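You operate a simulated robot arm through the tools that you are given. There is no shell and no other tool.

The job below is to be done with a simulated robot arm. You get a single attempt, and the scene is never put back.

Task
Wipe up the toast crumbs under the yellow cup with the sponge.
Fine: stand the cup aside on the counter in the corner, wipe, keep the sponge off plugs and sockets if it is wet, then put sponge and cup back where they were. What is to be rubbed or washed off counts as gone when no trace of it is left.

It is judged by the outcome, as a careful person would: the job done as asked, and still so three seconds after it is handed in. It fails if anything else is knocked over, pushed out of place, dropped, spilled or broken.

Robot
A 7-joint arm with a two-finger parallel gripper, fixed in place. Base frame: the origin is at the foot of the arm, x ahead of it, y to its left, z up; the work surface is at about z = 0.87. Lengths are in m, angles in rad, forces in N, time in s.
With the tool pointing down near the work surface it reaches from about 0.52 to 0.96 m from the base axis. Its first joint turns from -2.897 to 2.897 rad. Payload 3.91 kg.
Tool frame: the origin (TCP) lies between the finger pads and is the grasp point; the fingertips stand 0.03 m ahead of it; z points along the fingers, y is the line along which they close. Largest opening 0.11 m; finger width 0.02, thickness 0.01; the body of the gripper, 0.048 by 0.112 m, starts 0.055 m behind the TCP.
Orientation is told as [roll, pitch, yaw] about the base's x, y, z axes, in that order, counted from this pose: with the fingers straight down and closing along the base's y, the tool's x points along the base's -x, its y along +y and its z along -z.

Tools
- The arm moves only by the tool play_rows. Its argument "targets" is a list of rows, each a list of 7 numbers: the shift along the tool's x, y, z in m, then the turn, a rotation vector about the tool's x, y, z in rad, then the gripper command, from -1 (shut) to 1 (fully open), values between in proportion. In form: [[tx, ty, tz, ax, ay, az, grip], ...]. A call has 1 to 20 rows; each row shifts and turns the commanded pose from where the row before left it, along the tool's axes as they then stand. A row lasts 0.2 s, in which the tool goes at most 0.05 m and 0.15 rad; a call with a longer step from one row to the next is refused whole, and so is a gripper value outside its range. Where a pose cannot be reached the arm comes as near as it can. A force on the tool above 40 N (or 10 N above the force at the start of the call, whichever is more), or a blocked arm, ends the call early, and 0.2 s more pass. Each finger travels about 0.072 m/s and halts on what it meets, pressing with about 32 N; the grip force reading is that of the motor and also rises with nothing between the fingers. The clock runs only during rows and for 0.2 s after the last one: add rows that do not move to give the fingers time. The reply holds the time, the measured pose of the TCP, the force on the tool along the base axes, the opening and the grip force, in the units named above and with some noise, with the torque about the TCP (base axes, N m) and any sound that the robot's microphone picked up.
- Cameras (640 x 400 px; columns grow to the right, rows downward): "scene" is fixed at [0.0508, 0.5003, 1.6167]; the picture's right is [-0.61, -0.80, 0.00], its down [-0.49, 0.37, -0.79] and it looks along [0.63, -0.48, -0.62] (base axes); focal length 323 px, centre (320, 200). "wrist" rides on the gripper at [0.072, 0.017, -0.103] in the tool frame; the picture's right is [-0.23, 0.97, 0.00], its down [-0.76, -0.18, -0.62] and it looks along [-0.61, -0.14, 0.78] (tool axes); focal length 222 px, centre (320, 200). There is no depth. A picture from a camera that has moved, and an enlarged one, comes with that camera's place and axes in the base frame and with its lens.
- grab_frame(camera): a new picture of that camera. No time passes.
- raise_lower(by): slides the trunk up (or, below 0, down) by that many m; the arm rides with it, the base frame stays. It gives what a move gives, with no picture.
- inspect(camera, box): a new picture of the part [left, top, right, bottom] of that camera's present view, enlarged. No time passes.
- close_job(): hands the job in; it is judged then, once.

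Places have to be worked out from the pictures, the camera data and where the tool is seen. Open the gripper and draw the arm clear of the work before you hand the job in, unless the task says otherwise.

The tools are called after "Request:" by a JSON object that holds its "api" and its "payload". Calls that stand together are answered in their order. play_rows: Moves the arm, as the interface text tells. Its arguments: {"type":"object","properties":{"targets":{"type":"array","items":{"type":"array","items":{"type":"number"}}}},"required":["targets"]} The other tools are called the same way: raise_lower (by) slides the trunk up or down; grab_frame (camera) takes a picture; inspect (camera, box) takes an enlarged picture of a part of a camera's view; close_job () hands the job in.

At the start:

```text
t: 0.0
tool_pos: [0.6359, 0.2004, 1.1942]
ee_rot: [0.001, 0.001, 0.0]
contact_force: [-0.4, -0.2, 0.5]
wrist_torque: [-0.01, -0.04, 0.0]
finger_gap: 0.1098
grip_force: 0.1
trunk travel left (down, up): [-0.575, 0.107]
```

scene: 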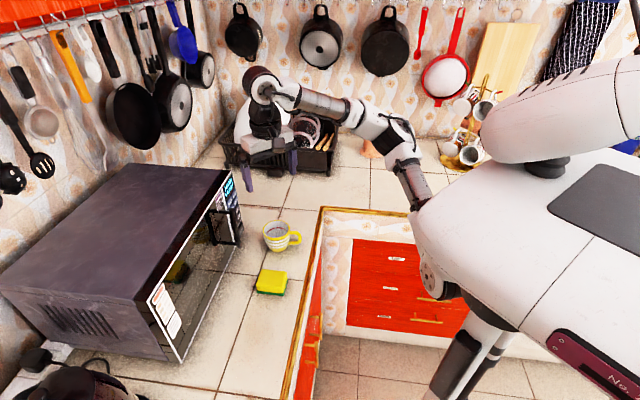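
wrist: 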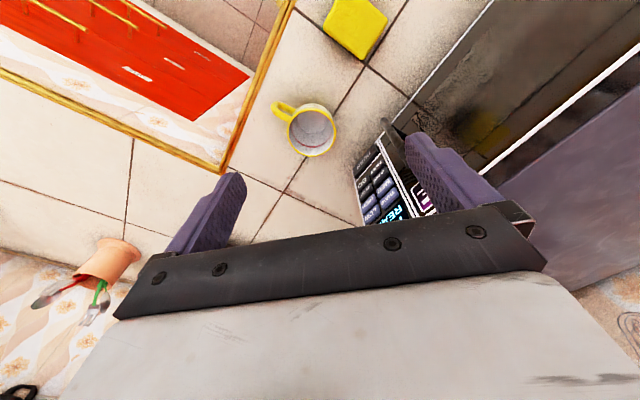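

I'll start by taking closer looks at the cup, the sponge and the area around them, to work out where they stand before moving.

Request:
{"api": "inspect", "payload": {"camera": "scene", "box": [220, 190, 340, 310]}}

Request:
{"api": "inspect", "payload": {"camera": "wrist", "box": [240, 0, 440, 220]}}

Request:
{"api": "inspect", "payload": {"camera": "scene", "box": [180, 60, 480, 240]}}

Request:
{"api": "inspect", "payload": {"camera": "scene", "box": [0, 160, 260, 400]}}

```text
3.33 times, centred on (280, 250) of scene
camera zoom: at [0.0508, 0.5003, 1.6167], right [-0.61, -0.8, 0.0], down [-0.49, 0.37, -0.79], along [0.63, -0.48, -0.62], focal length 1076 px, centre (453, 33)
```

zoom: 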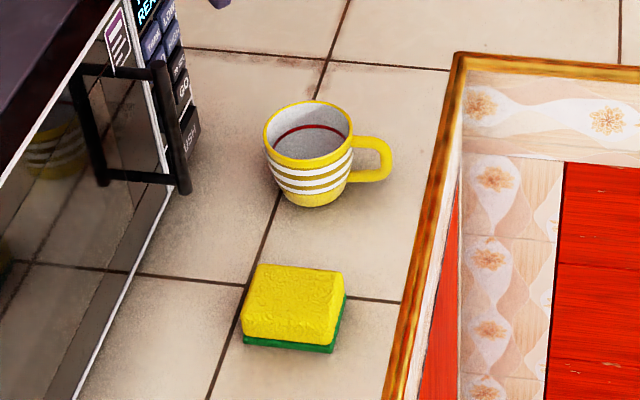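

```text
1.82 times, centred on (340, 110) of wrist
camera zoom: at [0.5634, 0.2165, 1.2958], right [0.23, 0.97, 0.0], down [0.76, -0.18, 0.62], along [0.61, -0.14, -0.78], focal length 404 px, centre (284, 364)
```

zoom: 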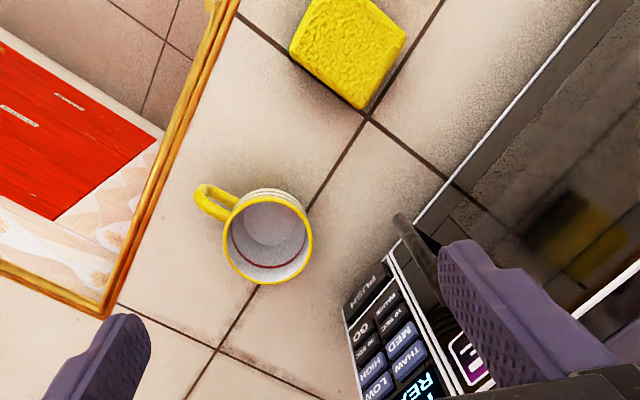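

```text
2.13 times, centred on (330, 150) of scene
camera zoom: at [0.0508, 0.5003, 1.6167], right [-0.61, -0.8, 0.0], down [-0.49, 0.37, -0.79], along [0.63, -0.48, -0.62], focal length 688 px, centre (299, 307)
```

zoom: 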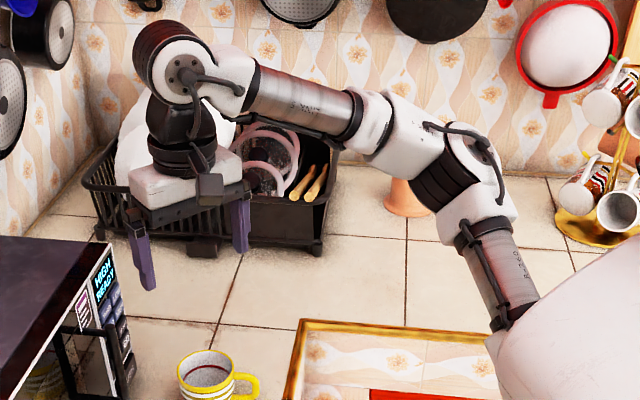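

```text
1.67 times, centred on (130, 280) of scene
camera zoom: at [0.0508, 0.5003, 1.6167], right [-0.61, -0.8, 0.0], down [-0.49, 0.37, -0.79], along [0.63, -0.48, -0.62], focal length 538 px, centre (637, 67)
```

zoom: 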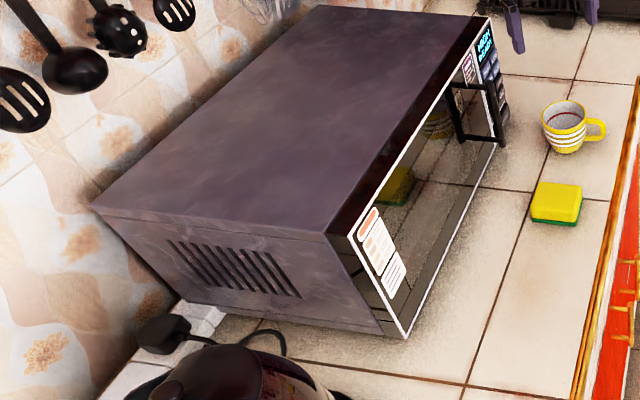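

The cup is empty. Its rim centre is at about (0.692, 0.174), its rim height about z 0.953, and its handle points at about -125°. The sponge is about 0.072 × 0.055 × 0.035 m, centred near (0.577, 0.264) and turned about 45°. The microwave door handle is near (0.656, 0.306). I'll turn the gripper to a yaw of about 0.80 rad, which suits both objects, and hover over the cup to check.

Request:
{"api": "play_rows", "payload": {"targets": [[0, 0, 0, 0, 0, -0.1333, 1], [0, 0, 0, 0, 0, -0.1333, 1], [0, 0, 0, 0, 0, -0.1333, 1], [0, 0, 0, 0, 0, -0.1333, 1], [0, 0, 0, 0, 0, -0.1333, 1], [0, 0, 0, 0, 0, -0.1335, 1], [-0.005, -0.0147, 0.03, 0, 0, 0, 1], [-0.005, -0.0147, 0.03, 0, 0, 0, 1], [-0.005, -0.0147, 0.03, 0, 0, 0, 1], [-0.005, -0.0147, 0.03, 0, 0, 0, 1], [0, 0, 0, 0, 0, 0, 1], [0, 0, 0, 0, 0, 0, 1]]}}

```text
t: 2.6
tool_pos: [0.6903, 0.1742, 1.0719]
ee_rot: [-0.001, 0.001, 0.8]
contact_force: [1.7, 0.0, 0.0]
wrist_torque: [-0.01, -0.03, 0.02]
finger_gap: 0.11
grip_force: 0.1
trunk travel left (down, up): [-0.575, 0.107]
```

The tool is hovering at (0.690, 0.174, 1.072) with yaw 0.80. I'll check from both cameras that it is lined up over the cup.

Request:
{"api": "grab_frame", "payload": {"camera": "wrist"}}

Request:
{"api": "grab_frame", "payload": {"camera": "scene"}}

Request:
{"api": "inspect", "payload": {"camera": "scene", "box": [220, 150, 340, 270]}}

```text
taken
camera wrist: at [0.6287, 0.1335, 1.1761], right [-0.54, 0.84, 0.0], down [0.66, 0.42, 0.62], along [0.52, 0.34, -0.78], focal length 222 px, centre (320, 200)
```

wrist: 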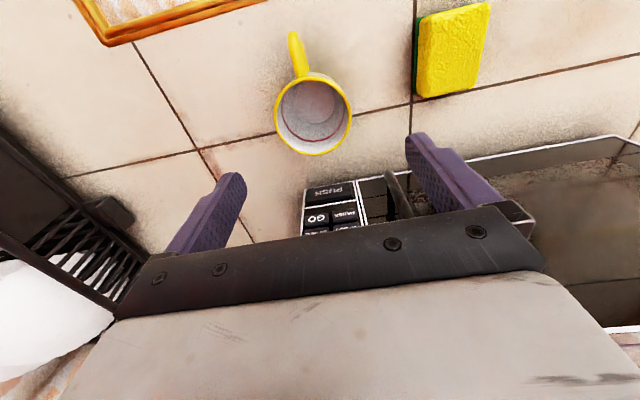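

```text
taken
```

scene: 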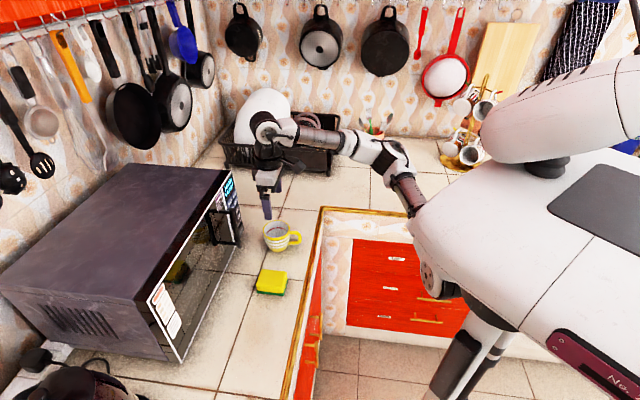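

```text
3.33 times, centred on (280, 210) of scene
camera zoom: at [0.0508, 0.5003, 1.6167], right [-0.61, -0.8, 0.0], down [-0.49, 0.37, -0.79], along [0.63, -0.48, -0.62], focal length 1076 px, centre (453, 167)
```

zoom: 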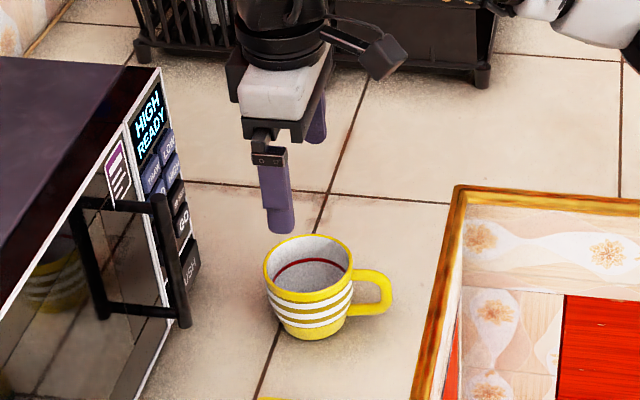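

The gripper is nearly centred over the cup. I'll enlarge the wrist view to measure the rim, the handle and the sponge edges precisely, since those positions are where I must return things to.

Request:
{"api": "inspect", "payload": {"camera": "wrist", "box": [250, 20, 410, 180]}}

Request:
{"api": "inspect", "payload": {"camera": "wrist", "box": [380, 0, 540, 120]}}

```text
2.50 times, centred on (330, 100) of wrist
camera zoom: at [0.6287, 0.1335, 1.1761], right [-0.54, 0.84, 0.0], down [0.66, 0.42, 0.62], along [0.52, 0.34, -0.78], focal length 555 px, centre (295, 450)
```

zoom: 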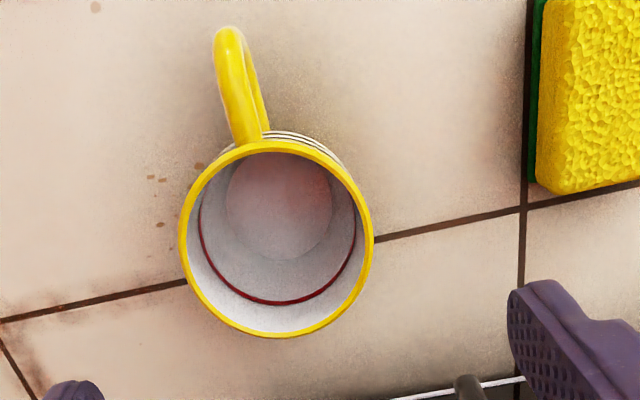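

```text
3.33 times, centred on (460, 60) of wrist
camera zoom: at [0.6287, 0.1335, 1.1761], right [-0.54, 0.84, 0.0], down [0.66, 0.42, 0.62], along [0.52, 0.34, -0.78], focal length 740 px, centre (-147, 667)
```

zoom: 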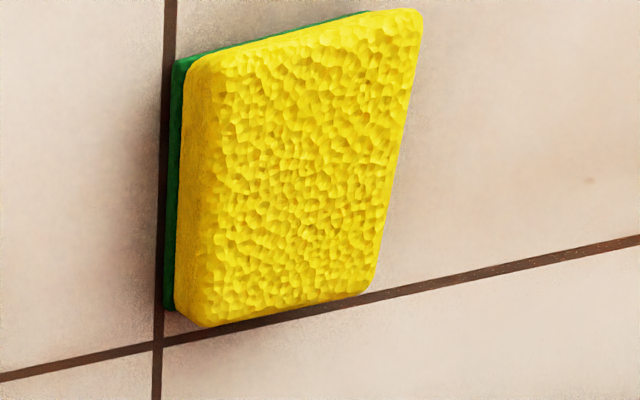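

The cup's centre is at about (0.692, 0.168), 6 mm to the tool's -y side. Brown crumbs show beside it near (0.72, 0.11) to (0.74, 0.12). I'll re-centre and descend to TCP z of about 0.936 with the fingers open.

Request:
{"api": "play_rows", "payload": {"targets": [[0.003, -0.006, 0, 0, 0, 0, 1], [0, 0, 0.027, 0, 0, 0, 1], [0, 0, 0.027, 0, 0, 0, 1], [0, 0, 0.027, 0, 0, 0, 1], [0, 0, 0.027, 0, 0, 0, 1], [0, 0, 0.027, 0, 0, 0, 1], [0, 0, 0, 0, 0, 0, 1]]}}

Request:
{"api": "inspect", "payload": {"camera": "scene", "box": [220, 150, 340, 270]}}

Request:
{"api": "grab_frame", "payload": {"camera": "wrist"}}

```text
t: 4.2
tool_pos: [0.6939, 0.1706, 0.9381]
ee_rot: [-0.001, 0.0, 0.801]
contact_force: [0.0, -0.4, -0.1]
wrist_torque: [-0.03, -0.03, -0.05]
finger_gap: 0.1099
grip_force: 0.0
trunk travel left (down, up): [-0.575, 0.107]
```

```text
3.33 times, centred on (280, 210) of scene
camera zoom: at [0.0508, 0.5003, 1.6167], right [-0.61, -0.8, 0.0], down [-0.49, 0.37, -0.79], along [0.63, -0.48, -0.62], focal length 1076 px, centre (453, 167)
```

zoom: 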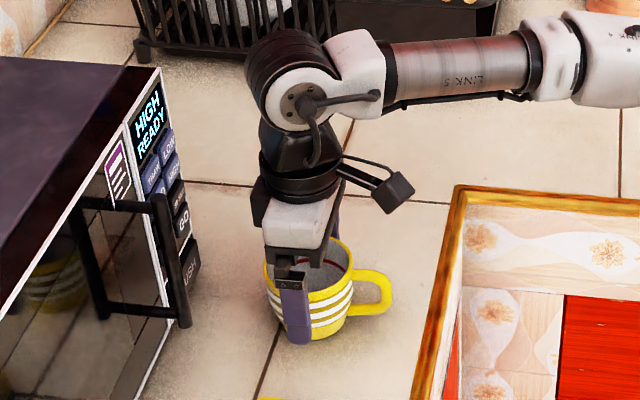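

```text
taken
camera wrist: at [0.6309, 0.1286, 1.042], right [-0.54, 0.84, 0.0], down [0.66, 0.42, 0.62], along [0.52, 0.34, -0.78], focal length 222 px, centre (320, 200)
```

wrist: 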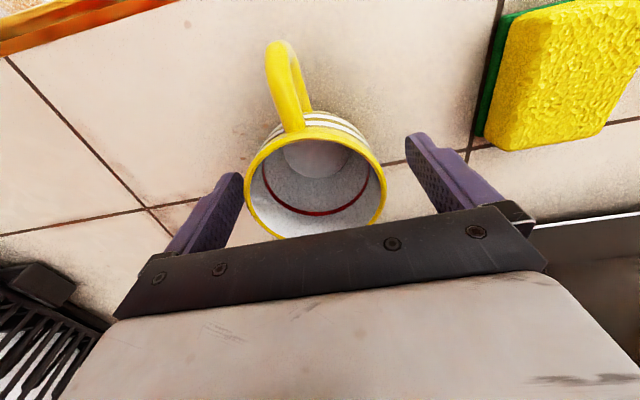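

The fingers straddle the cup, but the rim seems lower than I judged, at about z 0.94. I'll zoom in to check before choosing the gripping height.

Request:
{"api": "inspect", "payload": {"camera": "wrist", "box": [150, 20, 470, 260]}}

Request:
{"api": "inspect", "payload": {"camera": "scene", "box": [250, 200, 320, 270]}}

```text
1.67 times, centred on (310, 140) of wrist
camera zoom: at [0.6309, 0.1286, 1.042], right [-0.54, 0.84, 0.0], down [0.66, 0.42, 0.62], along [0.52, 0.34, -0.78], focal length 370 px, centre (337, 300)
```

zoom: 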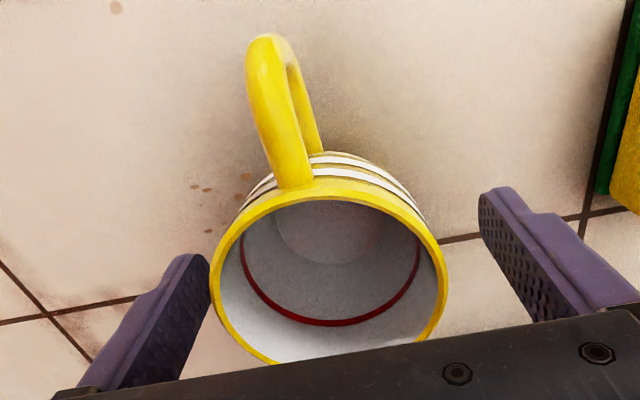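

```text
5.71 times, centred on (285, 235) of scene
camera zoom: at [0.0508, 0.5003, 1.6167], right [-0.61, -0.8, 0.0], down [-0.49, 0.37, -0.79], along [0.63, -0.48, -0.62], focal length 1844 px, centre (520, 0)
```

zoom: 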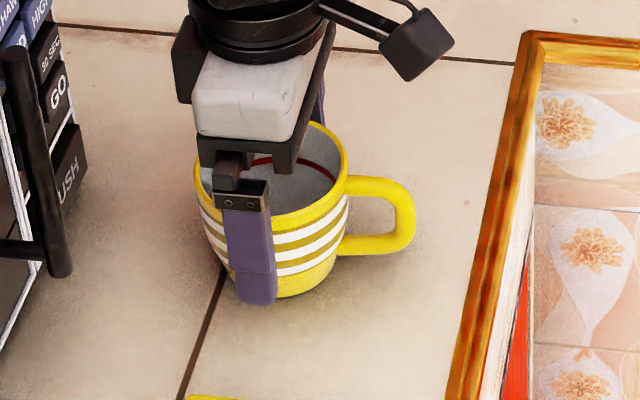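

The cup is centred within about 3 mm and its rim is near z 0.94. I'll go 12 mm lower so the pads cover the rim band, then close on the cup.

Request:
{"api": "play_rows", "payload": {"targets": [[0.002, -0.001, 0.012, 0, 0, 0, 1], [0, 0, 0, 0, 0, 0, 1], [0, 0, 0, 0, 0, 0, 0.6], [0, 0, 0, 0, 0, 0, 0.2], [0, 0, 0, 0, 0, 0, -0.5], [0, 0, 0, 0, 0, 0, -1], [0, 0, 0, 0, 0, 0, -1], [0, 0, 0, 0, 0, 0, -1]]}}

Request:
{"api": "grab_frame", "payload": {"camera": "wrist"}}

Request:
{"api": "inspect", "payload": {"camera": "scene", "box": [250, 200, 320, 270]}}

```text
t: 6.0
tool_pos: [0.6914, 0.1674, 0.9266]
ee_rot: [-0.001, 0.0, 0.802]
contact_force: [0.8, -0.7, -0.1]
wrist_torque: [0.02, 0.05, 0.02]
finger_gap: 0.0845
grip_force: 31.8
trunk travel left (down, up): [-0.575, 0.107]
```

```text
taken
camera wrist: at [0.6303, 0.127, 1.0298], right [-0.54, 0.84, 0.0], down [0.66, 0.42, 0.62], along [0.52, 0.34, -0.78], focal length 222 px, centre (320, 200)
```

wrist: 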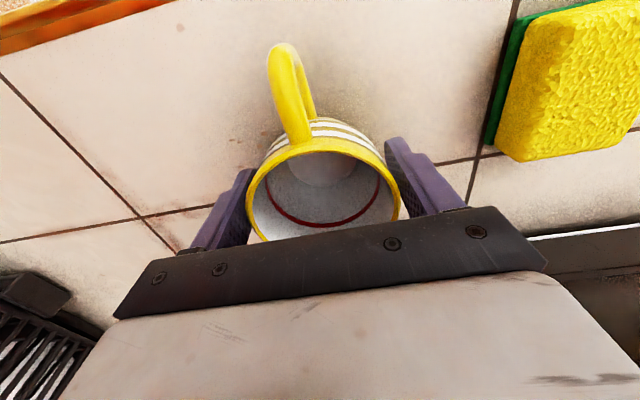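

```text
5.71 times, centred on (285, 235) of scene
camera zoom: at [0.0508, 0.5003, 1.6167], right [-0.61, -0.8, 0.0], down [-0.49, 0.37, -0.79], along [0.63, -0.48, -0.62], focal length 1844 px, centre (520, 0)
```

zoom: 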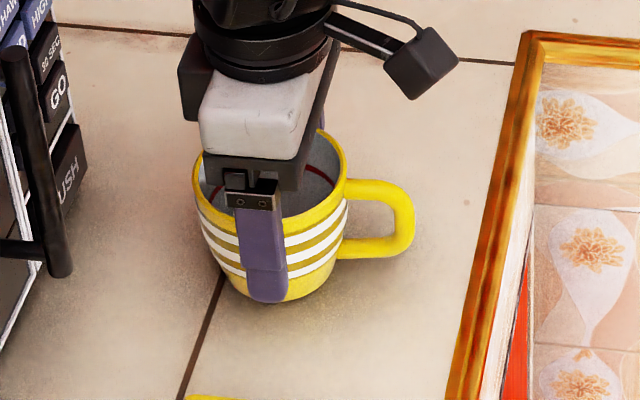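

The cup is gripped firmly (gap 0.0845, about 32 N) and has not shifted. I'll lift it 8 cm and carry it along the counter to the open corner area near (0.90, 0.00), in front of the dish rack.

Request:
{"api": "play_rows", "payload": {"targets": [[0, 0, -0.01, 0, 0, 0, -1], [0, 0, -0.02, 0, 0, 0, -1], [0, 0, -0.025, 0, 0, 0, -1], [0, 0, -0.025, 0, 0, 0, -1], [-0.0025, -0.0265, 0, 0, 0, 0, -1], [-0.0025, -0.0265, 0, 0, 0, 0, -1], [-0.0025, -0.0265, 0, 0, 0, 0, -1], [-0.0025, -0.0265, 0, 0, 0, 0, -1], [-0.0025, -0.0265, 0, 0, 0, 0, -1], [-0.0025, -0.0265, 0, 0, 0, 0, -1], [-0.0025, -0.0265, 0, 0, 0, 0, -1], [-0.0025, -0.0265, 0, 0, 0, 0, -1], [-0.0025, -0.0265, 0, 0, 0, 0, -1], [-0.0025, -0.0265, 0, 0, 0, 0, -1], [0, 0, 0, 0, 0, 0, -1], [0, 0, 0, 0, 0, 0, -1]]}}

Request:
{"api": "grab_frame", "payload": {"camera": "scene"}}

Request:
{"api": "inspect", "payload": {"camera": "scene", "box": [230, 190, 350, 310]}}

Request:
{"api": "grab_frame", "payload": {"camera": "wrist"}}

```text
t: 9.4
tool_pos: [0.7906, 0.0891, 1.0049]
ee_rot: [-0.001, 0.0, 0.801]
contact_force: [-0.2, 0.1, -1.5]
wrist_torque: [-0.01, 0.0, -0.02]
finger_gap: 0.0842
grip_force: 31.9
out of reach, approached as far as the arm can: row 9, 10, 11, 12, 13, 14
trunk travel left (down, up): [-0.575, 0.107]
```

```text
taken
```

scene: 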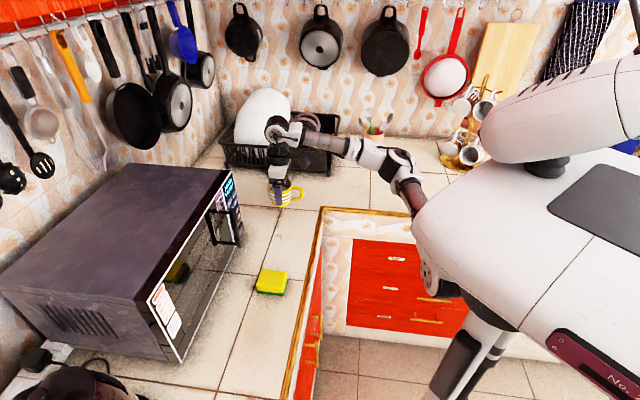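

```text
3.33 times, centred on (290, 250) of scene
camera zoom: at [0.0508, 0.5003, 1.6167], right [-0.61, -0.8, 0.0], down [-0.49, 0.37, -0.79], along [0.63, -0.48, -0.62], focal length 1076 px, centre (420, 33)
```

zoom: 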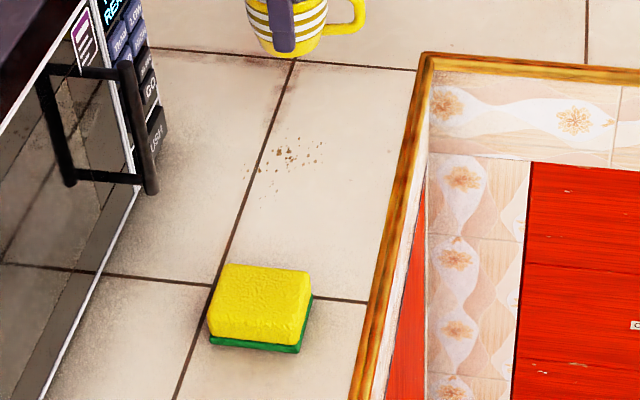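

```text
taken
camera wrist: at [0.7283, 0.0475, 1.108], right [-0.54, 0.84, 0.0], down [0.66, 0.42, 0.62], along [0.52, 0.34, -0.78], focal length 222 px, centre (320, 200)
```

wrist: 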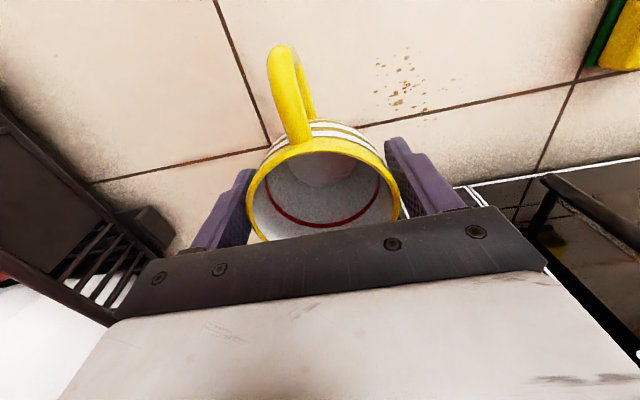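

The arm stopped at about (0.79, 0.09): rows 9–14 were reported out of reach with this yaw. The crumbs are now visible, spread over about x 0.70–0.75, y 0.11–0.19. I'll hold still for one row to find out whether the commanded pose is ahead of the arm.

Request:
{"api": "play_rows", "payload": {"targets": [[0, 0, 0, 0, 0, 0, -1]]}}

Request:
{"api": "inspect", "payload": {"camera": "scene", "box": [220, 60, 640, 330]}}

```text
t: 9.8
tool_pos: [0.7898, 0.0885, 1.0055]
ee_rot: [0.001, 0.0, 0.799]
contact_force: [-0.3, -0.1, -1.6]
wrist_torque: [0.01, 0.02, -0.01]
finger_gap: 0.0843
grip_force: 32.1
trunk travel left (down, up): [-0.575, 0.107]
```

```text
1.48 times, centred on (430, 195) of scene
camera zoom: at [0.0508, 0.5003, 1.6167], right [-0.61, -0.8, 0.0], down [-0.49, 0.37, -0.79], along [0.63, -0.48, -0.62], focal length 478 px, centre (157, 207)
```

zoom: 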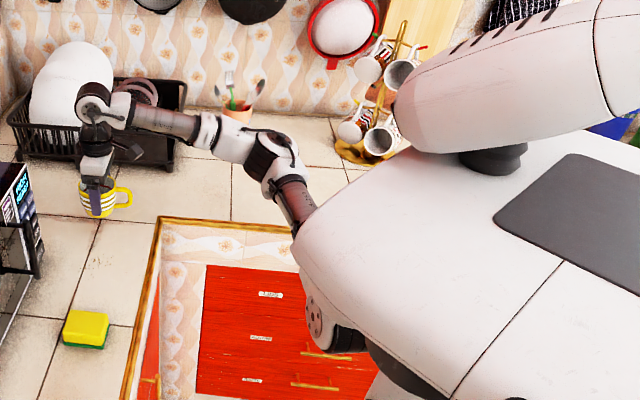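

The zero row raised no reach complaint, so the commanded pose is where the arm is. I suspect a wrist joint limit at this yaw, so I'll turn the yaw back toward 0.2 while holding the cup up, then step further out.

Request:
{"api": "play_rows", "payload": {"targets": [[0, 0, 0, 0, 0, 0.15, -1], [0, 0, 0, 0, 0, 0.15, -1], [0, 0, 0, 0, 0, 0.15, -1], [0, 0, 0, 0, 0, 0.15, -1], [-0.0225, -0.0177, 0, 0, 0, 0, -1], [-0.0225, -0.0177, 0, 0, 0, 0, -1], [0, 0, 0, 0, 0, 0, -1]]}}

```text
t: 11.4
tool_pos: [0.8423, 0.0613, 1.006]
ee_rot: [-0.001, 0.001, 0.2]
contact_force: [-0.1, -0.4, -1.5]
wrist_torque: [0.01, -0.01, 0.03]
finger_gap: 0.0843
grip_force: 32.0
trunk travel left (down, up): [-0.575, 0.107]
```

That worked: it was a yaw-related limit. The cup is now at (0.842, 0.061), and I'll go on to about (0.89, 0.00) and look before setting it down.

Request:
{"api": "play_rows", "payload": {"targets": [[-0.0116, -0.0231, 0, 0, 0, 0, -1], [-0.0116, -0.0231, 0, 0, 0, 0, -1], [-0.0117, -0.0232, 0, 0, 0, 0, -1], [0, 0, 0, 0, 0, 0, -1], [0, 0, 0, 0, 0, 0, -1]]}}

Request:
{"api": "grab_frame", "payload": {"camera": "scene"}}

Request:
{"api": "grab_frame", "payload": {"camera": "wrist"}}

```text
t: 12.6
tool_pos: [0.8896, -0.0007, 1.0062]
ee_rot: [0.001, 0.0, 0.2]
contact_force: [-0.1, -0.2, -2.4]
wrist_torque: [0.01, 0.01, 0.03]
finger_gap: 0.0842
grip_force: 32.2
trunk travel left (down, up): [-0.575, 0.107]
```

```text
taken
```

scene: 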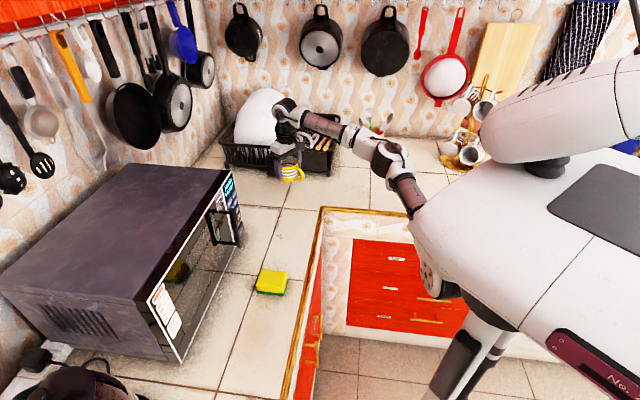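

```text
taken
camera wrist: at [0.8157, 0.0008, 1.1096], right [0.03, 1.0, 0.0], down [0.78, -0.02, 0.62], along [0.62, -0.02, -0.78], focal length 222 px, centre (320, 200)
```

wrist: 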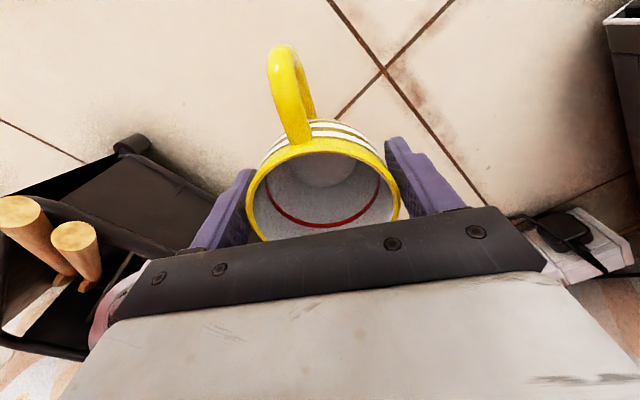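

The cup hangs over open counter in the corner, about 0.15 m from the dish rack. I'll lower it 78 mm, so that its base is at the height where it stood before.

Request:
{"api": "play_rows", "payload": {"targets": [[0, 0, 0.02, 0, 0, 0, -1], [0, 0, 0.02, 0, 0, 0, -1], [0, 0, 0.02, 0, 0, 0, -1], [0, 0, 0.01, 0, 0, 0, -1], [0, 0, 0.005, 0, 0, 0, -1], [0, 0, 0.003, 0, 0, 0, -1], [0, 0, 0, 0, 0, 0, -1], [0, 0, 0, 0, 0, 0, -1]]}}

Request:
{"api": "inspect", "payload": {"camera": "scene", "box": [230, 120, 350, 220]}}

```text
t: 14.4
tool_pos: [0.8905, 0.0007, 0.9282]
ee_rot: [0.0, 0.0, 0.201]
contact_force: [1.3, 0.0, -1.3]
wrist_torque: [-0.01, 0.02, -0.02]
finger_gap: 0.0841
grip_force: 32.6
trunk travel left (down, up): [-0.575, 0.107]
```

```text
4.00 times, centred on (290, 170) of scene
camera zoom: at [0.0508, 0.5003, 1.6167], right [-0.61, -0.8, 0.0], down [-0.49, 0.37, -0.79], along [0.63, -0.48, -0.62], focal length 1291 px, centre (440, 320)
```

zoom: 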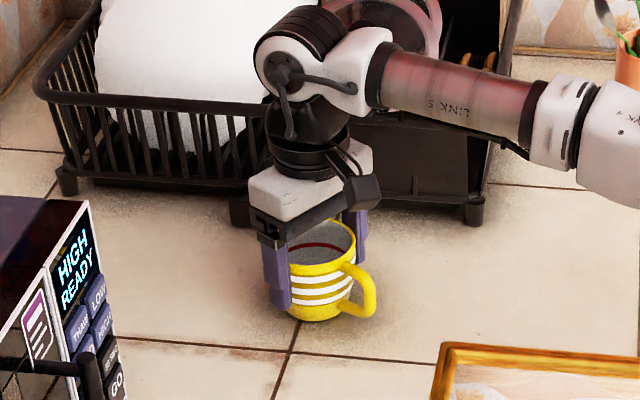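

The force still reads about the cup's weight, so the base may be a millimetre off. I'll ease down 1.5 mm more and check the contact.

Request:
{"api": "play_rows", "payload": {"targets": [[0, 0, 0.0015, 0, 0, 0, -1], [0, 0, 0, 0, 0, 0, -1], [0, 0, 0, 0, 0, 0, -1]]}}

```text
t: 15.2
tool_pos: [0.8895, 0.0009, 0.9281]
ee_rot: [0.001, 0.0, 0.199]
contact_force: [-0.3, -0.6, -0.5]
wrist_torque: [0.04, 0.0, -0.01]
finger_gap: 0.0844
grip_force: 32.0
trunk travel left (down, up): [-0.575, 0.107]
```

The load has dropped to about -0.5 N, which suggests first contact. One more millimetre will confirm it.

Request:
{"api": "play_rows", "payload": {"targets": [[0, 0, 0.001, 0, 0, 0, -1], [0, 0, 0, 0, 0, 0, -1], [0, 0, 0, 0, 0, 0, -1]]}}

```text
t: 16.0
tool_pos: [0.8914, 0.0003, 0.9265]
ee_rot: [0.0, -0.003, 0.201]
contact_force: [1.9, -1.6, 5.1]
wrist_torque: [0.05, 0.0, -0.04]
finger_gap: 0.0844
grip_force: 32.1
trunk travel left (down, up): [-0.575, 0.107]
```

The cup stands on the counter (+5 N at z 0.9265). I'll open the fingers and rise straight up.

Request:
{"api": "play_rows", "payload": {"targets": [[0, 0, -0.0005, 0, 0, 0, 0.6], [0, 0, 0, 0, 0, 0, 0.8], [0, 0, 0, 0, 0, 0, 1], [0, 0, 0, 0, 0, 0, 1], [0, 0, 0, 0, 0, 0, 1], [0, 0, -0.01, 0, 0, 0, 1], [0, 0, -0.025, 0, 0, 0, 1], [0, 0, -0.03, 0, 0, 0, 1], [0, 0, -0.035, 0, 0, 0, 1], [0, 0, -0.03, 0, 0, 0, 1], [0, 0, 0, 0, 0, 0, 1]]}}

Request:
{"api": "grab_frame", "payload": {"camera": "wrist"}}

Request:
{"api": "inspect", "payload": {"camera": "scene", "box": [230, 120, 350, 220]}}

```text
t: 18.4
tool_pos: [0.8901, -0.0004, 1.0575]
ee_rot: [0.002, 0.0, 0.202]
contact_force: [-0.4, 0.2, -0.2]
wrist_torque: [-0.03, -0.01, -0.04]
finger_gap: 0.11
grip_force: 0.1
trunk travel left (down, up): [-0.575, 0.107]
```

```text
taken
camera wrist: at [0.8157, 0.0025, 1.1594], right [0.03, 1.0, 0.0], down [0.78, -0.02, 0.62], along [0.62, -0.02, -0.78], focal length 222 px, centre (320, 200)
```

wrist: 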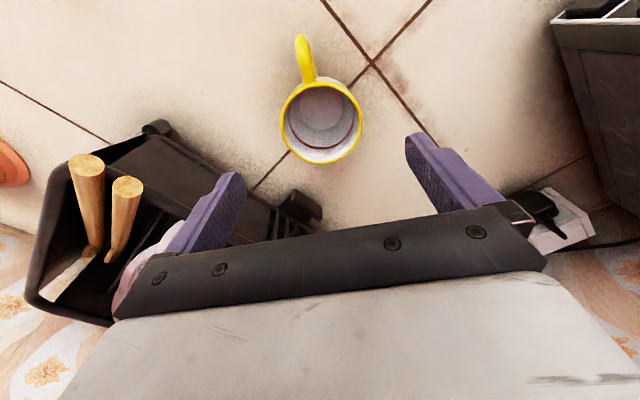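

```text
4.00 times, centred on (290, 170) of scene
camera zoom: at [0.0508, 0.5003, 1.6167], right [-0.61, -0.8, 0.0], down [-0.49, 0.37, -0.79], along [0.63, -0.48, -0.62], focal length 1291 px, centre (440, 320)
```

zoom: 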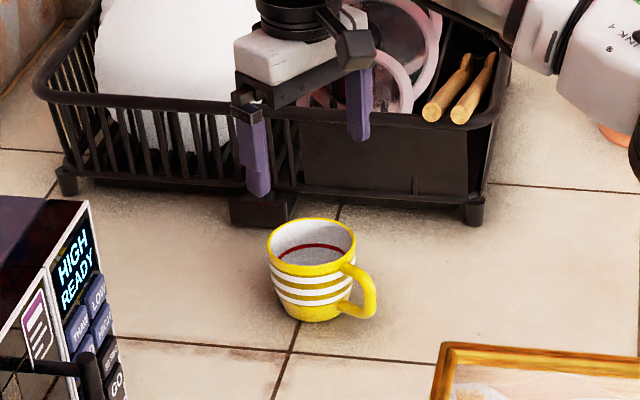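

The cup stands upright in the corner, untouched by anything. Next I'll go back over the crumbs, turning the yaw to 0.8 again, to look at them from above before taking the sponge.

Request:
{"api": "play_rows", "payload": {"targets": [[0.026, 0.0308, -0.01, 0, 0, 0, 1], [0.026, 0.0308, -0.01, 0, 0, 0, 1], [0.026, 0.0308, -0.01, 0, 0, 0, 1], [0.026, 0.0308, -0.01, 0, 0, 0, 1], [0.026, 0.0308, -0.01, 0, 0, 0, 1], [0.026, 0.0308, -0.01, 0, 0, 0, 1], [0, 0, 0, 0, 0, -0.15, 1], [0, 0, 0, 0, 0, -0.15, 1], [0, 0, 0, 0, 0, -0.15, 1], [0, 0, 0, 0, 0, -0.15, 1], [0, 0, 0, 0, 0, 0, 1]]}}

Request:
{"api": "grab_frame", "payload": {"camera": "wrist"}}

Request:
{"api": "inspect", "payload": {"camera": "wrist", "box": [200, 0, 520, 200]}}

Request:
{"api": "inspect", "payload": {"camera": "scene", "box": [230, 200, 330, 300]}}

```text
t: 20.8
tool_pos: [0.6995, 0.1506, 1.1158]
ee_rot: [0.001, 0.001, 0.804]
contact_force: [0.3, 0.2, 0.4]
wrist_torque: [-0.02, 0.02, 0.0]
finger_gap: 0.1099
grip_force: 0.1
trunk travel left (down, up): [-0.575, 0.107]
```

```text
taken
camera wrist: at [0.6373, 0.1101, 1.2192], right [-0.54, 0.84, 0.0], down [0.66, 0.42, 0.62], along [0.52, 0.34, -0.78], focal length 222 px, centre (320, 200)
```

wrist: 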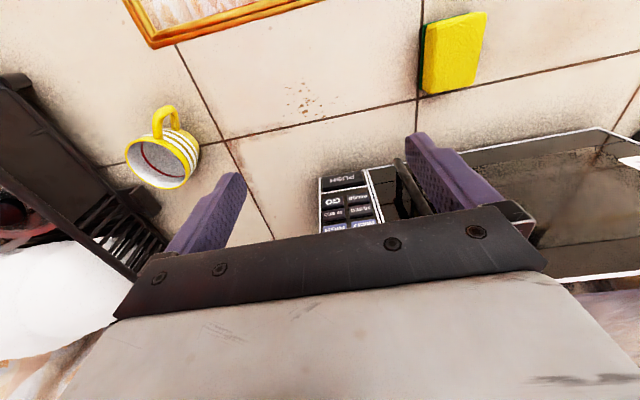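

```text
2.00 times, centred on (360, 100) of wrist
camera zoom: at [0.6373, 0.1101, 1.2192], right [-0.54, 0.84, 0.0], down [0.66, 0.42, 0.62], along [0.52, 0.34, -0.78], focal length 444 px, centre (240, 400)
```

zoom: 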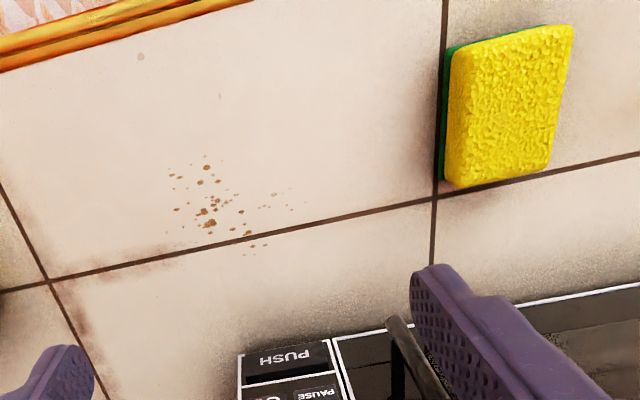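

```text
4.00 times, centred on (280, 250) of scene
camera zoom: at [0.0508, 0.5003, 1.6167], right [-0.61, -0.8, 0.0], down [-0.49, 0.37, -0.79], along [0.63, -0.48, -0.62], focal length 1291 px, centre (480, 0)
```

zoom: 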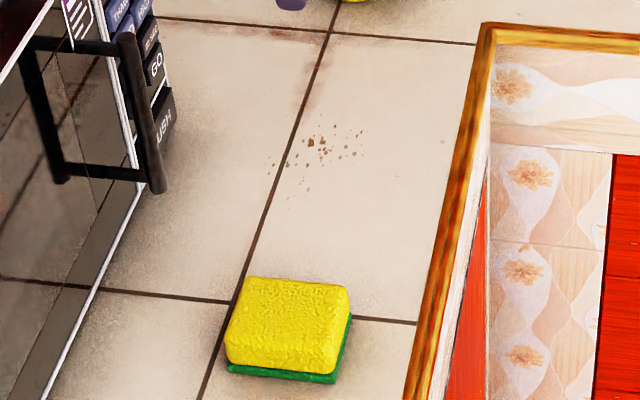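

The crumbs lie around (0.73, 0.15), within roughly ±0.05 m. The sponge's centre is at about (0.575, 0.265) with its short side along the tool's closing axis. I'll move over the sponge, stop above it and check alignment and clearance to the microwave handle.

Request:
{"api": "play_rows", "payload": {"targets": [[0.0012, 0.0337, 0, 0, 0, 0, 1], [0.0012, 0.0337, 0, 0, 0, 0, 1], [0.001, 0.0337, 0, 0, 0, 0, 1], [0.001, 0.0337, 0, 0, 0, 0, 1], [0.001, 0.0336, 0, 0, 0, 0, 1], [0, 0, 0.03, 0, 0, 0, 1], [0, 0, 0.03, 0, 0, 0, 1], [0, 0, 0.03, 0, 0, 0, 1], [0, 0, 0, 0, 0, 0, 1], [0, 0, 0, 0, 0, 0, 1]]}}

Request:
{"api": "grab_frame", "payload": {"camera": "wrist"}}

Request:
{"api": "inspect", "payload": {"camera": "scene", "box": [200, 160, 340, 300]}}

```text
t: 23.0
tool_pos: [0.5738, 0.2663, 1.0269]
ee_rot: [0.001, 0.0, 0.801]
contact_force: [-0.3, 0.6, 0.0]
wrist_torque: [0.0, 0.03, 0.02]
finger_gap: 0.11
grip_force: 0.0
trunk travel left (down, up): [-0.575, 0.107]
```

```text
taken
camera wrist: at [0.5113, 0.2252, 1.1297], right [-0.54, 0.84, 0.0], down [0.66, 0.42, 0.62], along [0.52, 0.34, -0.78], focal length 222 px, centre (320, 200)
```

wrist: 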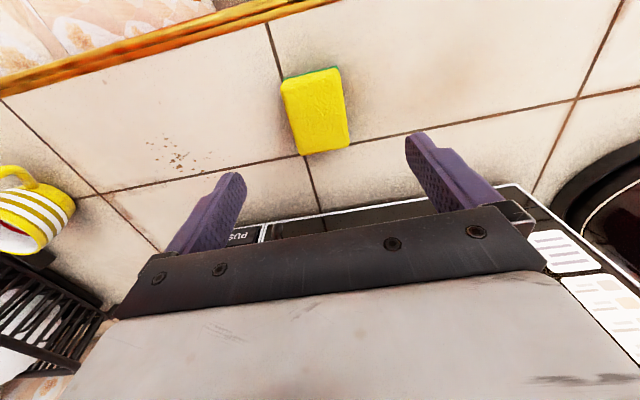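

```text
2.86 times, centred on (270, 230) of scene
camera zoom: at [0.0508, 0.5003, 1.6167], right [-0.61, -0.8, 0.0], down [-0.49, 0.37, -0.79], along [0.63, -0.48, -0.62], focal length 922 px, centre (463, 114)
```

zoom: 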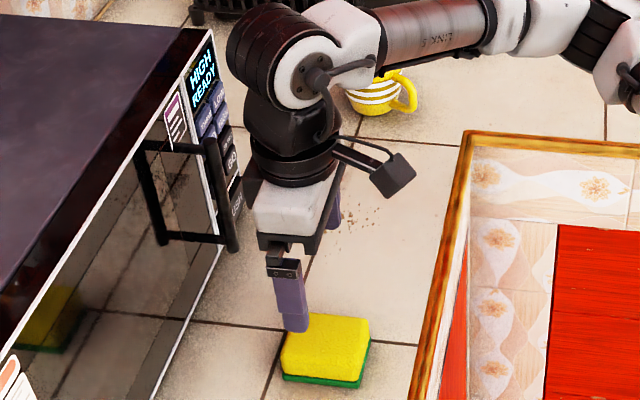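

The gripper is above the sponge and clear of the microwave handle. I'll enlarge the wrist view to centre it accurately and check the sponge's angle.

Request:
{"api": "inspect", "payload": {"camera": "wrist", "box": [240, 40, 400, 180]}}

```text
2.86 times, centred on (320, 110) of wrist
camera zoom: at [0.5113, 0.2252, 1.1297], right [-0.54, 0.84, 0.0], down [0.66, 0.42, 0.62], along [0.52, 0.34, -0.78], focal length 635 px, centre (320, 457)
```

zoom: 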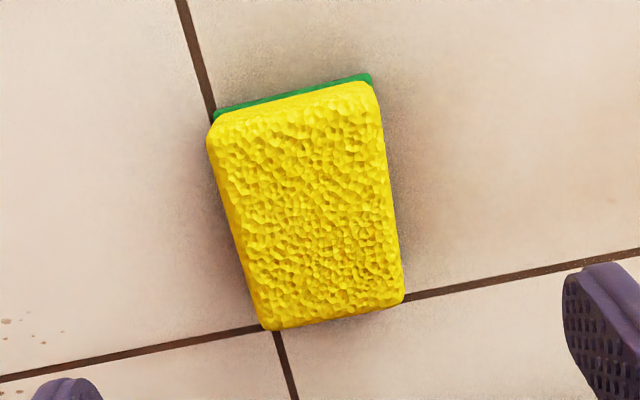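

The sponge is aligned within about 1° and is 2 mm off centre (size about 0.075 × 0.056). I'll correct that, descend to TCP z of about 0.912 so the tips stay about 12 mm above the counter, and close on the sponge.

Request:
{"api": "play_rows", "payload": {"targets": [[-0.0018, -0.0022, 0, 0, 0, 0, 1], [0, 0, 0.03, 0, 0, 0, 1], [0, 0, 0.03, 0, 0, 0, 1], [0, 0, 0.03, 0, 0, 0, 1], [0, 0, 0.015, 0, 0, 0, 1], [0, 0, 0.01, 0, 0, 0, 1], [0, 0, 0, 0, 0, 0, 1], [0, 0, 0, 0, 0, 0, 1]]}}

Request:
{"api": "grab_frame", "payload": {"camera": "wrist"}}

Request:
{"api": "inspect", "payload": {"camera": "scene", "box": [200, 200, 320, 320]}}

```text
t: 24.8
tool_pos: [0.5792, 0.2661, 0.9127]
ee_rot: [0.001, 0.001, 0.801]
contact_force: [0.5, -0.8, 0.3]
wrist_torque: [-0.02, 0.0, 0.0]
finger_gap: 0.1099
grip_force: 0.0
trunk travel left (down, up): [-0.575, 0.107]
```

```text
taken
camera wrist: at [0.5164, 0.2252, 1.0155], right [-0.54, 0.84, 0.0], down [0.66, 0.42, 0.62], along [0.52, 0.34, -0.78], focal length 222 px, centre (320, 200)
```

wrist: 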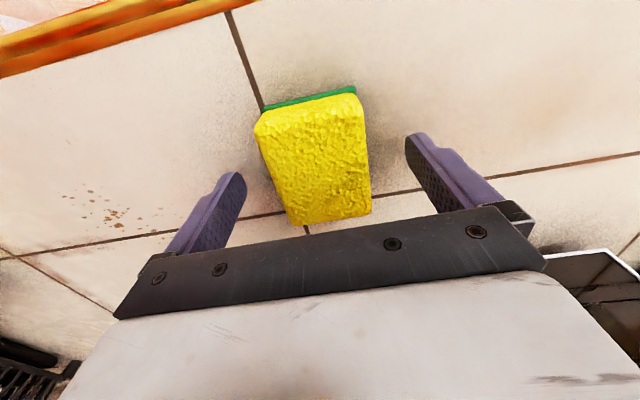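

```text
3.33 times, centred on (260, 260) of scene
camera zoom: at [0.0508, 0.5003, 1.6167], right [-0.61, -0.8, 0.0], down [-0.49, 0.37, -0.79], along [0.63, -0.48, -0.62], focal length 1076 px, centre (520, 0)
```

zoom: 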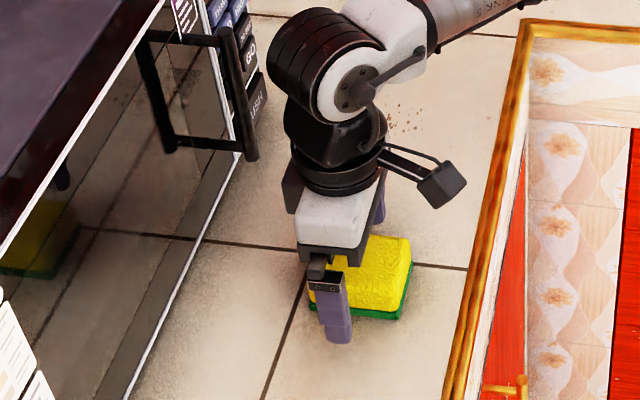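

The sponge sits centred between the fingers within about 2 mm. I'll close the gripper gradually on it.

Request:
{"api": "play_rows", "payload": {"targets": [[0, 0, 0, 0, 0, 0, 0.6], [0, 0, 0, 0, 0, 0, 0.3], [0, 0, 0, 0, 0, 0, 0.0], [0, 0, 0, 0, 0, 0, -0.5], [0, 0, 0, 0, 0, 0, -1], [0, 0, 0, 0, 0, 0, -1], [0, 0, 0, 0, 0, 0, -1]]}}

Request:
{"api": "grab_frame", "payload": {"camera": "wrist"}}

Request:
{"api": "inspect", "payload": {"camera": "scene", "box": [200, 200, 320, 320]}}

```text
t: 26.4
tool_pos: [0.5783, 0.2654, 0.9122]
ee_rot: [0.001, 0.0, 0.801]
contact_force: [0.6, -0.4, 1.2]
wrist_torque: [-0.06, -0.01, -0.02]
finger_gap: 0.0567
grip_force: 32.2
trunk travel left (down, up): [-0.575, 0.107]
```

```text
taken
camera wrist: at [0.5164, 0.2253, 1.0157], right [-0.54, 0.84, 0.0], down [0.66, 0.42, 0.62], along [0.52, 0.34, -0.78], focal length 222 px, centre (320, 200)
```

wrist: 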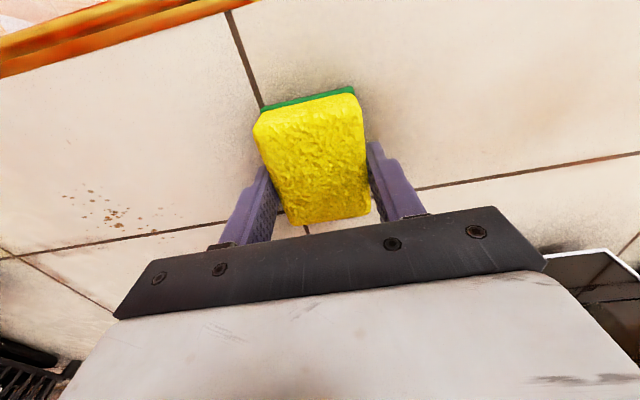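

```text
3.33 times, centred on (260, 260) of scene
camera zoom: at [0.0508, 0.5003, 1.6167], right [-0.61, -0.8, 0.0], down [-0.49, 0.37, -0.79], along [0.63, -0.48, -0.62], focal length 1076 px, centre (520, 0)
```

zoom: 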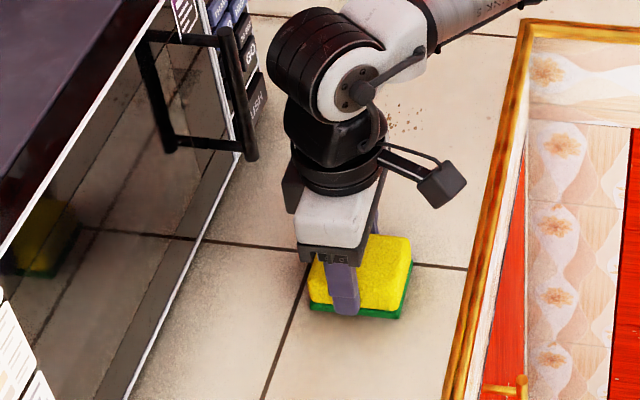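

The sponge is held rigidly (gap 0.0567, 32 N). I'll lift it 4 cm, carry it beside the crumbs to about (0.666, 0.194) and set the yaw to 0.6, to stay away from the joint limit while wiping.

Request:
{"api": "play_rows", "payload": {"targets": [[0, 0, -0.015, 0, 0, 0, -1], [0, 0, -0.025, 0, 0, 0, -1], [-0.0026, -0.0282, 0, 0, 0, 0, -1], [-0.0026, -0.0282, 0, 0, 0, 0, -1], [-0.0026, -0.0282, 0, 0, 0, 0, -1], [-0.0026, -0.0282, 0, 0, 0, 0, -1], [0, 0, 0, 0, 0, 0.1, -1], [0, 0, 0, 0, 0, 0.1, -1], [0, 0, 0, 0, 0, 0, -1], [0, 0, 0, 0, 0, 0, -1]]}}

Request:
{"api": "grab_frame", "payload": {"camera": "wrist"}}

Request:
{"api": "inspect", "payload": {"camera": "scene", "box": [220, 180, 340, 300]}}

```text
t: 28.6
tool_pos: [0.6668, 0.1941, 0.952]
ee_rot: [-0.001, -0.001, 0.6]
contact_force: [0.2, -0.2, -1.7]
wrist_torque: [0.01, -0.01, -0.02]
finger_gap: 0.0568
grip_force: 32.2
trunk travel left (down, up): [-0.575, 0.107]
```

```text
taken
camera wrist: at [0.5973, 0.166, 1.0552], right [-0.36, 0.93, 0.0], down [0.73, 0.28, 0.62], along [0.58, 0.23, -0.78], focal length 222 px, centre (320, 200)
```

wrist: 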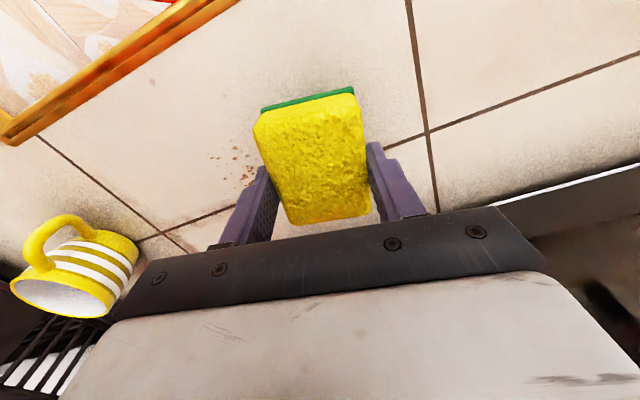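

```text
3.33 times, centred on (280, 240) of scene
camera zoom: at [0.0508, 0.5003, 1.6167], right [-0.61, -0.8, 0.0], down [-0.49, 0.37, -0.79], along [0.63, -0.48, -0.62], focal length 1076 px, centre (453, 67)
```

zoom: 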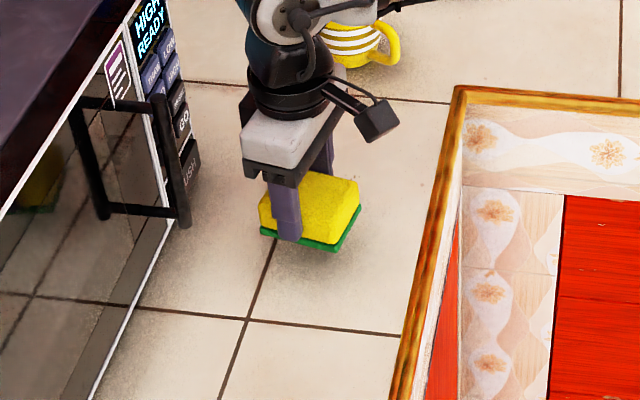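

The sponge hangs level at z 0.952 with the crumbs just beside it. I'll lower it to the counter and find contact.

Request:
{"api": "play_rows", "payload": {"targets": [[0, 0, 0.02, 0, 0, 0, -1], [0, 0, 0.015, 0, 0, 0, -1], [0, 0, 0.004, 0, 0, 0, -1], [0, 0, 0.001, 0, 0, 0, -1], [0, 0, 0.001, 0, 0, 0, -1], [0, 0, 0, 0, 0, 0, -1]]}}

```text
t: 30.0
tool_pos: [0.6667, 0.1926, 0.9127]
ee_rot: [-0.001, -0.002, 0.6]
contact_force: [3.6, 0.5, 14.6]
wrist_torque: [-0.16, 0.1, 0.01]
finger_gap: 0.0566
grip_force: 32.2
trunk travel left (down, up): [-0.575, 0.107]
```

Contact at about 15 N. I'll ease off slightly and wipe the first two strokes along the counter, along the robot-side line and back along the middle line.

Request:
{"api": "play_rows", "payload": {"targets": [[0, 0, -0.0004, 0, 0, 0, -1], [0, -0.0156, 0, 0, 0, 0, -1], [0, -0.0156, 0, 0, 0, 0, -1], [0, -0.0156, 0, 0, 0, 0, -1], [0, -0.0156, 0, 0, 0, 0, -1], [0, -0.0156, 0, 0, 0, 0, -1], [0, -0.0156, 0, 0, 0, 0, -1], [0, -0.0156, 0, 0, 0, 0, -1], [0, -0.0156, 0, 0, 0, 0, -1], [-0.02, 0, 0, 0, 0, 0, -1], [0, 0.0156, 0, 0, 0, 0, -1], [0, 0.0156, 0, 0, 0, 0, -1], [0, 0.0156, 0, 0, 0, 0, -1], [0, 0.0156, 0, 0, 0, 0, -1], [0, 0.0156, 0, 0, 0, 0, -1], [0, 0.0156, 0, 0, 0, 0, -1], [0, 0.0156, 0, 0, 0, 0, -1], [0, 0.0156, 0, 0, 0, 0, -1], [0, 0, 0, 0, 0, 0, -1]]}}

Request:
{"api": "grab_frame", "payload": {"camera": "wrist"}}

Request:
{"api": "inspect", "payload": {"camera": "scene", "box": [220, 180, 340, 300]}}

```text
t: 34.0
tool_pos: [0.6819, 0.2048, 0.9114]
ee_rot: [0.0, -0.002, 0.6]
contact_force: [3.5, -6.8, 19.8]
wrist_torque: [-0.24, -0.19, 0.04]
finger_gap: 0.0568
grip_force: 31.9
trunk travel left (down, up): [-0.575, 0.107]
```

```text
taken
camera wrist: at [0.6125, 0.1774, 1.0152], right [-0.36, 0.93, 0.0], down [0.73, 0.28, 0.62], along [0.58, 0.23, -0.78], focal length 222 px, centre (320, 200)
```

wrist: 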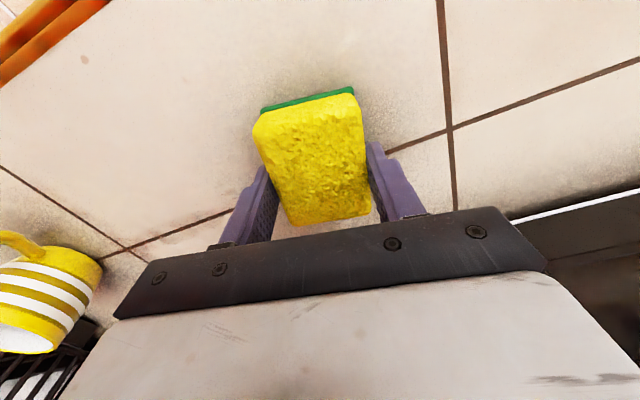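

```text
3.33 times, centred on (280, 240) of scene
camera zoom: at [0.0508, 0.5003, 1.6167], right [-0.61, -0.8, 0.0], down [-0.49, 0.37, -0.79], along [0.63, -0.48, -0.62], focal length 1076 px, centre (453, 67)
```

zoom: 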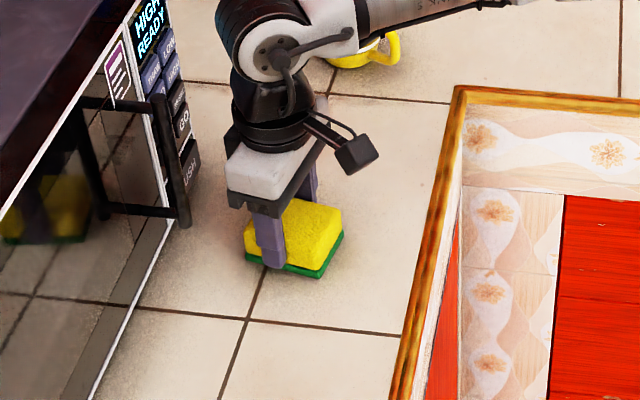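

The visible area already looks cleaner. I'll ease the pressure a little and do the third stroke along the microwave-side line, then return along the middle.

Request:
{"api": "play_rows", "payload": {"targets": [[0, 0, -0.0006, 0, 0, 0, -1], [-0.02, 0, 0, 0, 0, 0, -1], [0, -0.0156, 0, 0, 0, 0, -1], [0, -0.0156, 0, 0, 0, 0, -1], [0, -0.0156, 0, 0, 0, 0, -1], [0, -0.0156, 0, 0, 0, 0, -1], [0, -0.0156, 0, 0, 0, 0, -1], [0, -0.0156, 0, 0, 0, 0, -1], [0, -0.0156, 0, 0, 0, 0, -1], [0, -0.0156, 0, 0, 0, 0, -1], [0.03, 0, 0, 0, 0, 0, -1], [0, 0.0156, 0, 0, 0, 0, -1], [0, 0.0156, 0, 0, 0, 0, -1], [0, 0.0156, 0, 0, 0, 0, -1], [0, 0.0156, 0, 0, 0, 0, -1], [0, 0.0156, 0, 0, 0, 0, -1], [0, 0.0156, 0, 0, 0, 0, -1], [0, 0.0156, 0, 0, 0, 0, -1], [0, 0.0156, 0, 0, 0, 0, -1], [0, 0, 0, 0, 0, 0, -1]]}}

```text
t: 38.2
tool_pos: [0.6752, 0.1972, 0.9127]
ee_rot: [0.002, -0.003, 0.601]
contact_force: [4.8, -6.1, 18.5]
wrist_torque: [-0.28, -0.08, -0.01]
finger_gap: 0.0568
grip_force: 32.2
trunk travel left (down, up): [-0.575, 0.107]
```

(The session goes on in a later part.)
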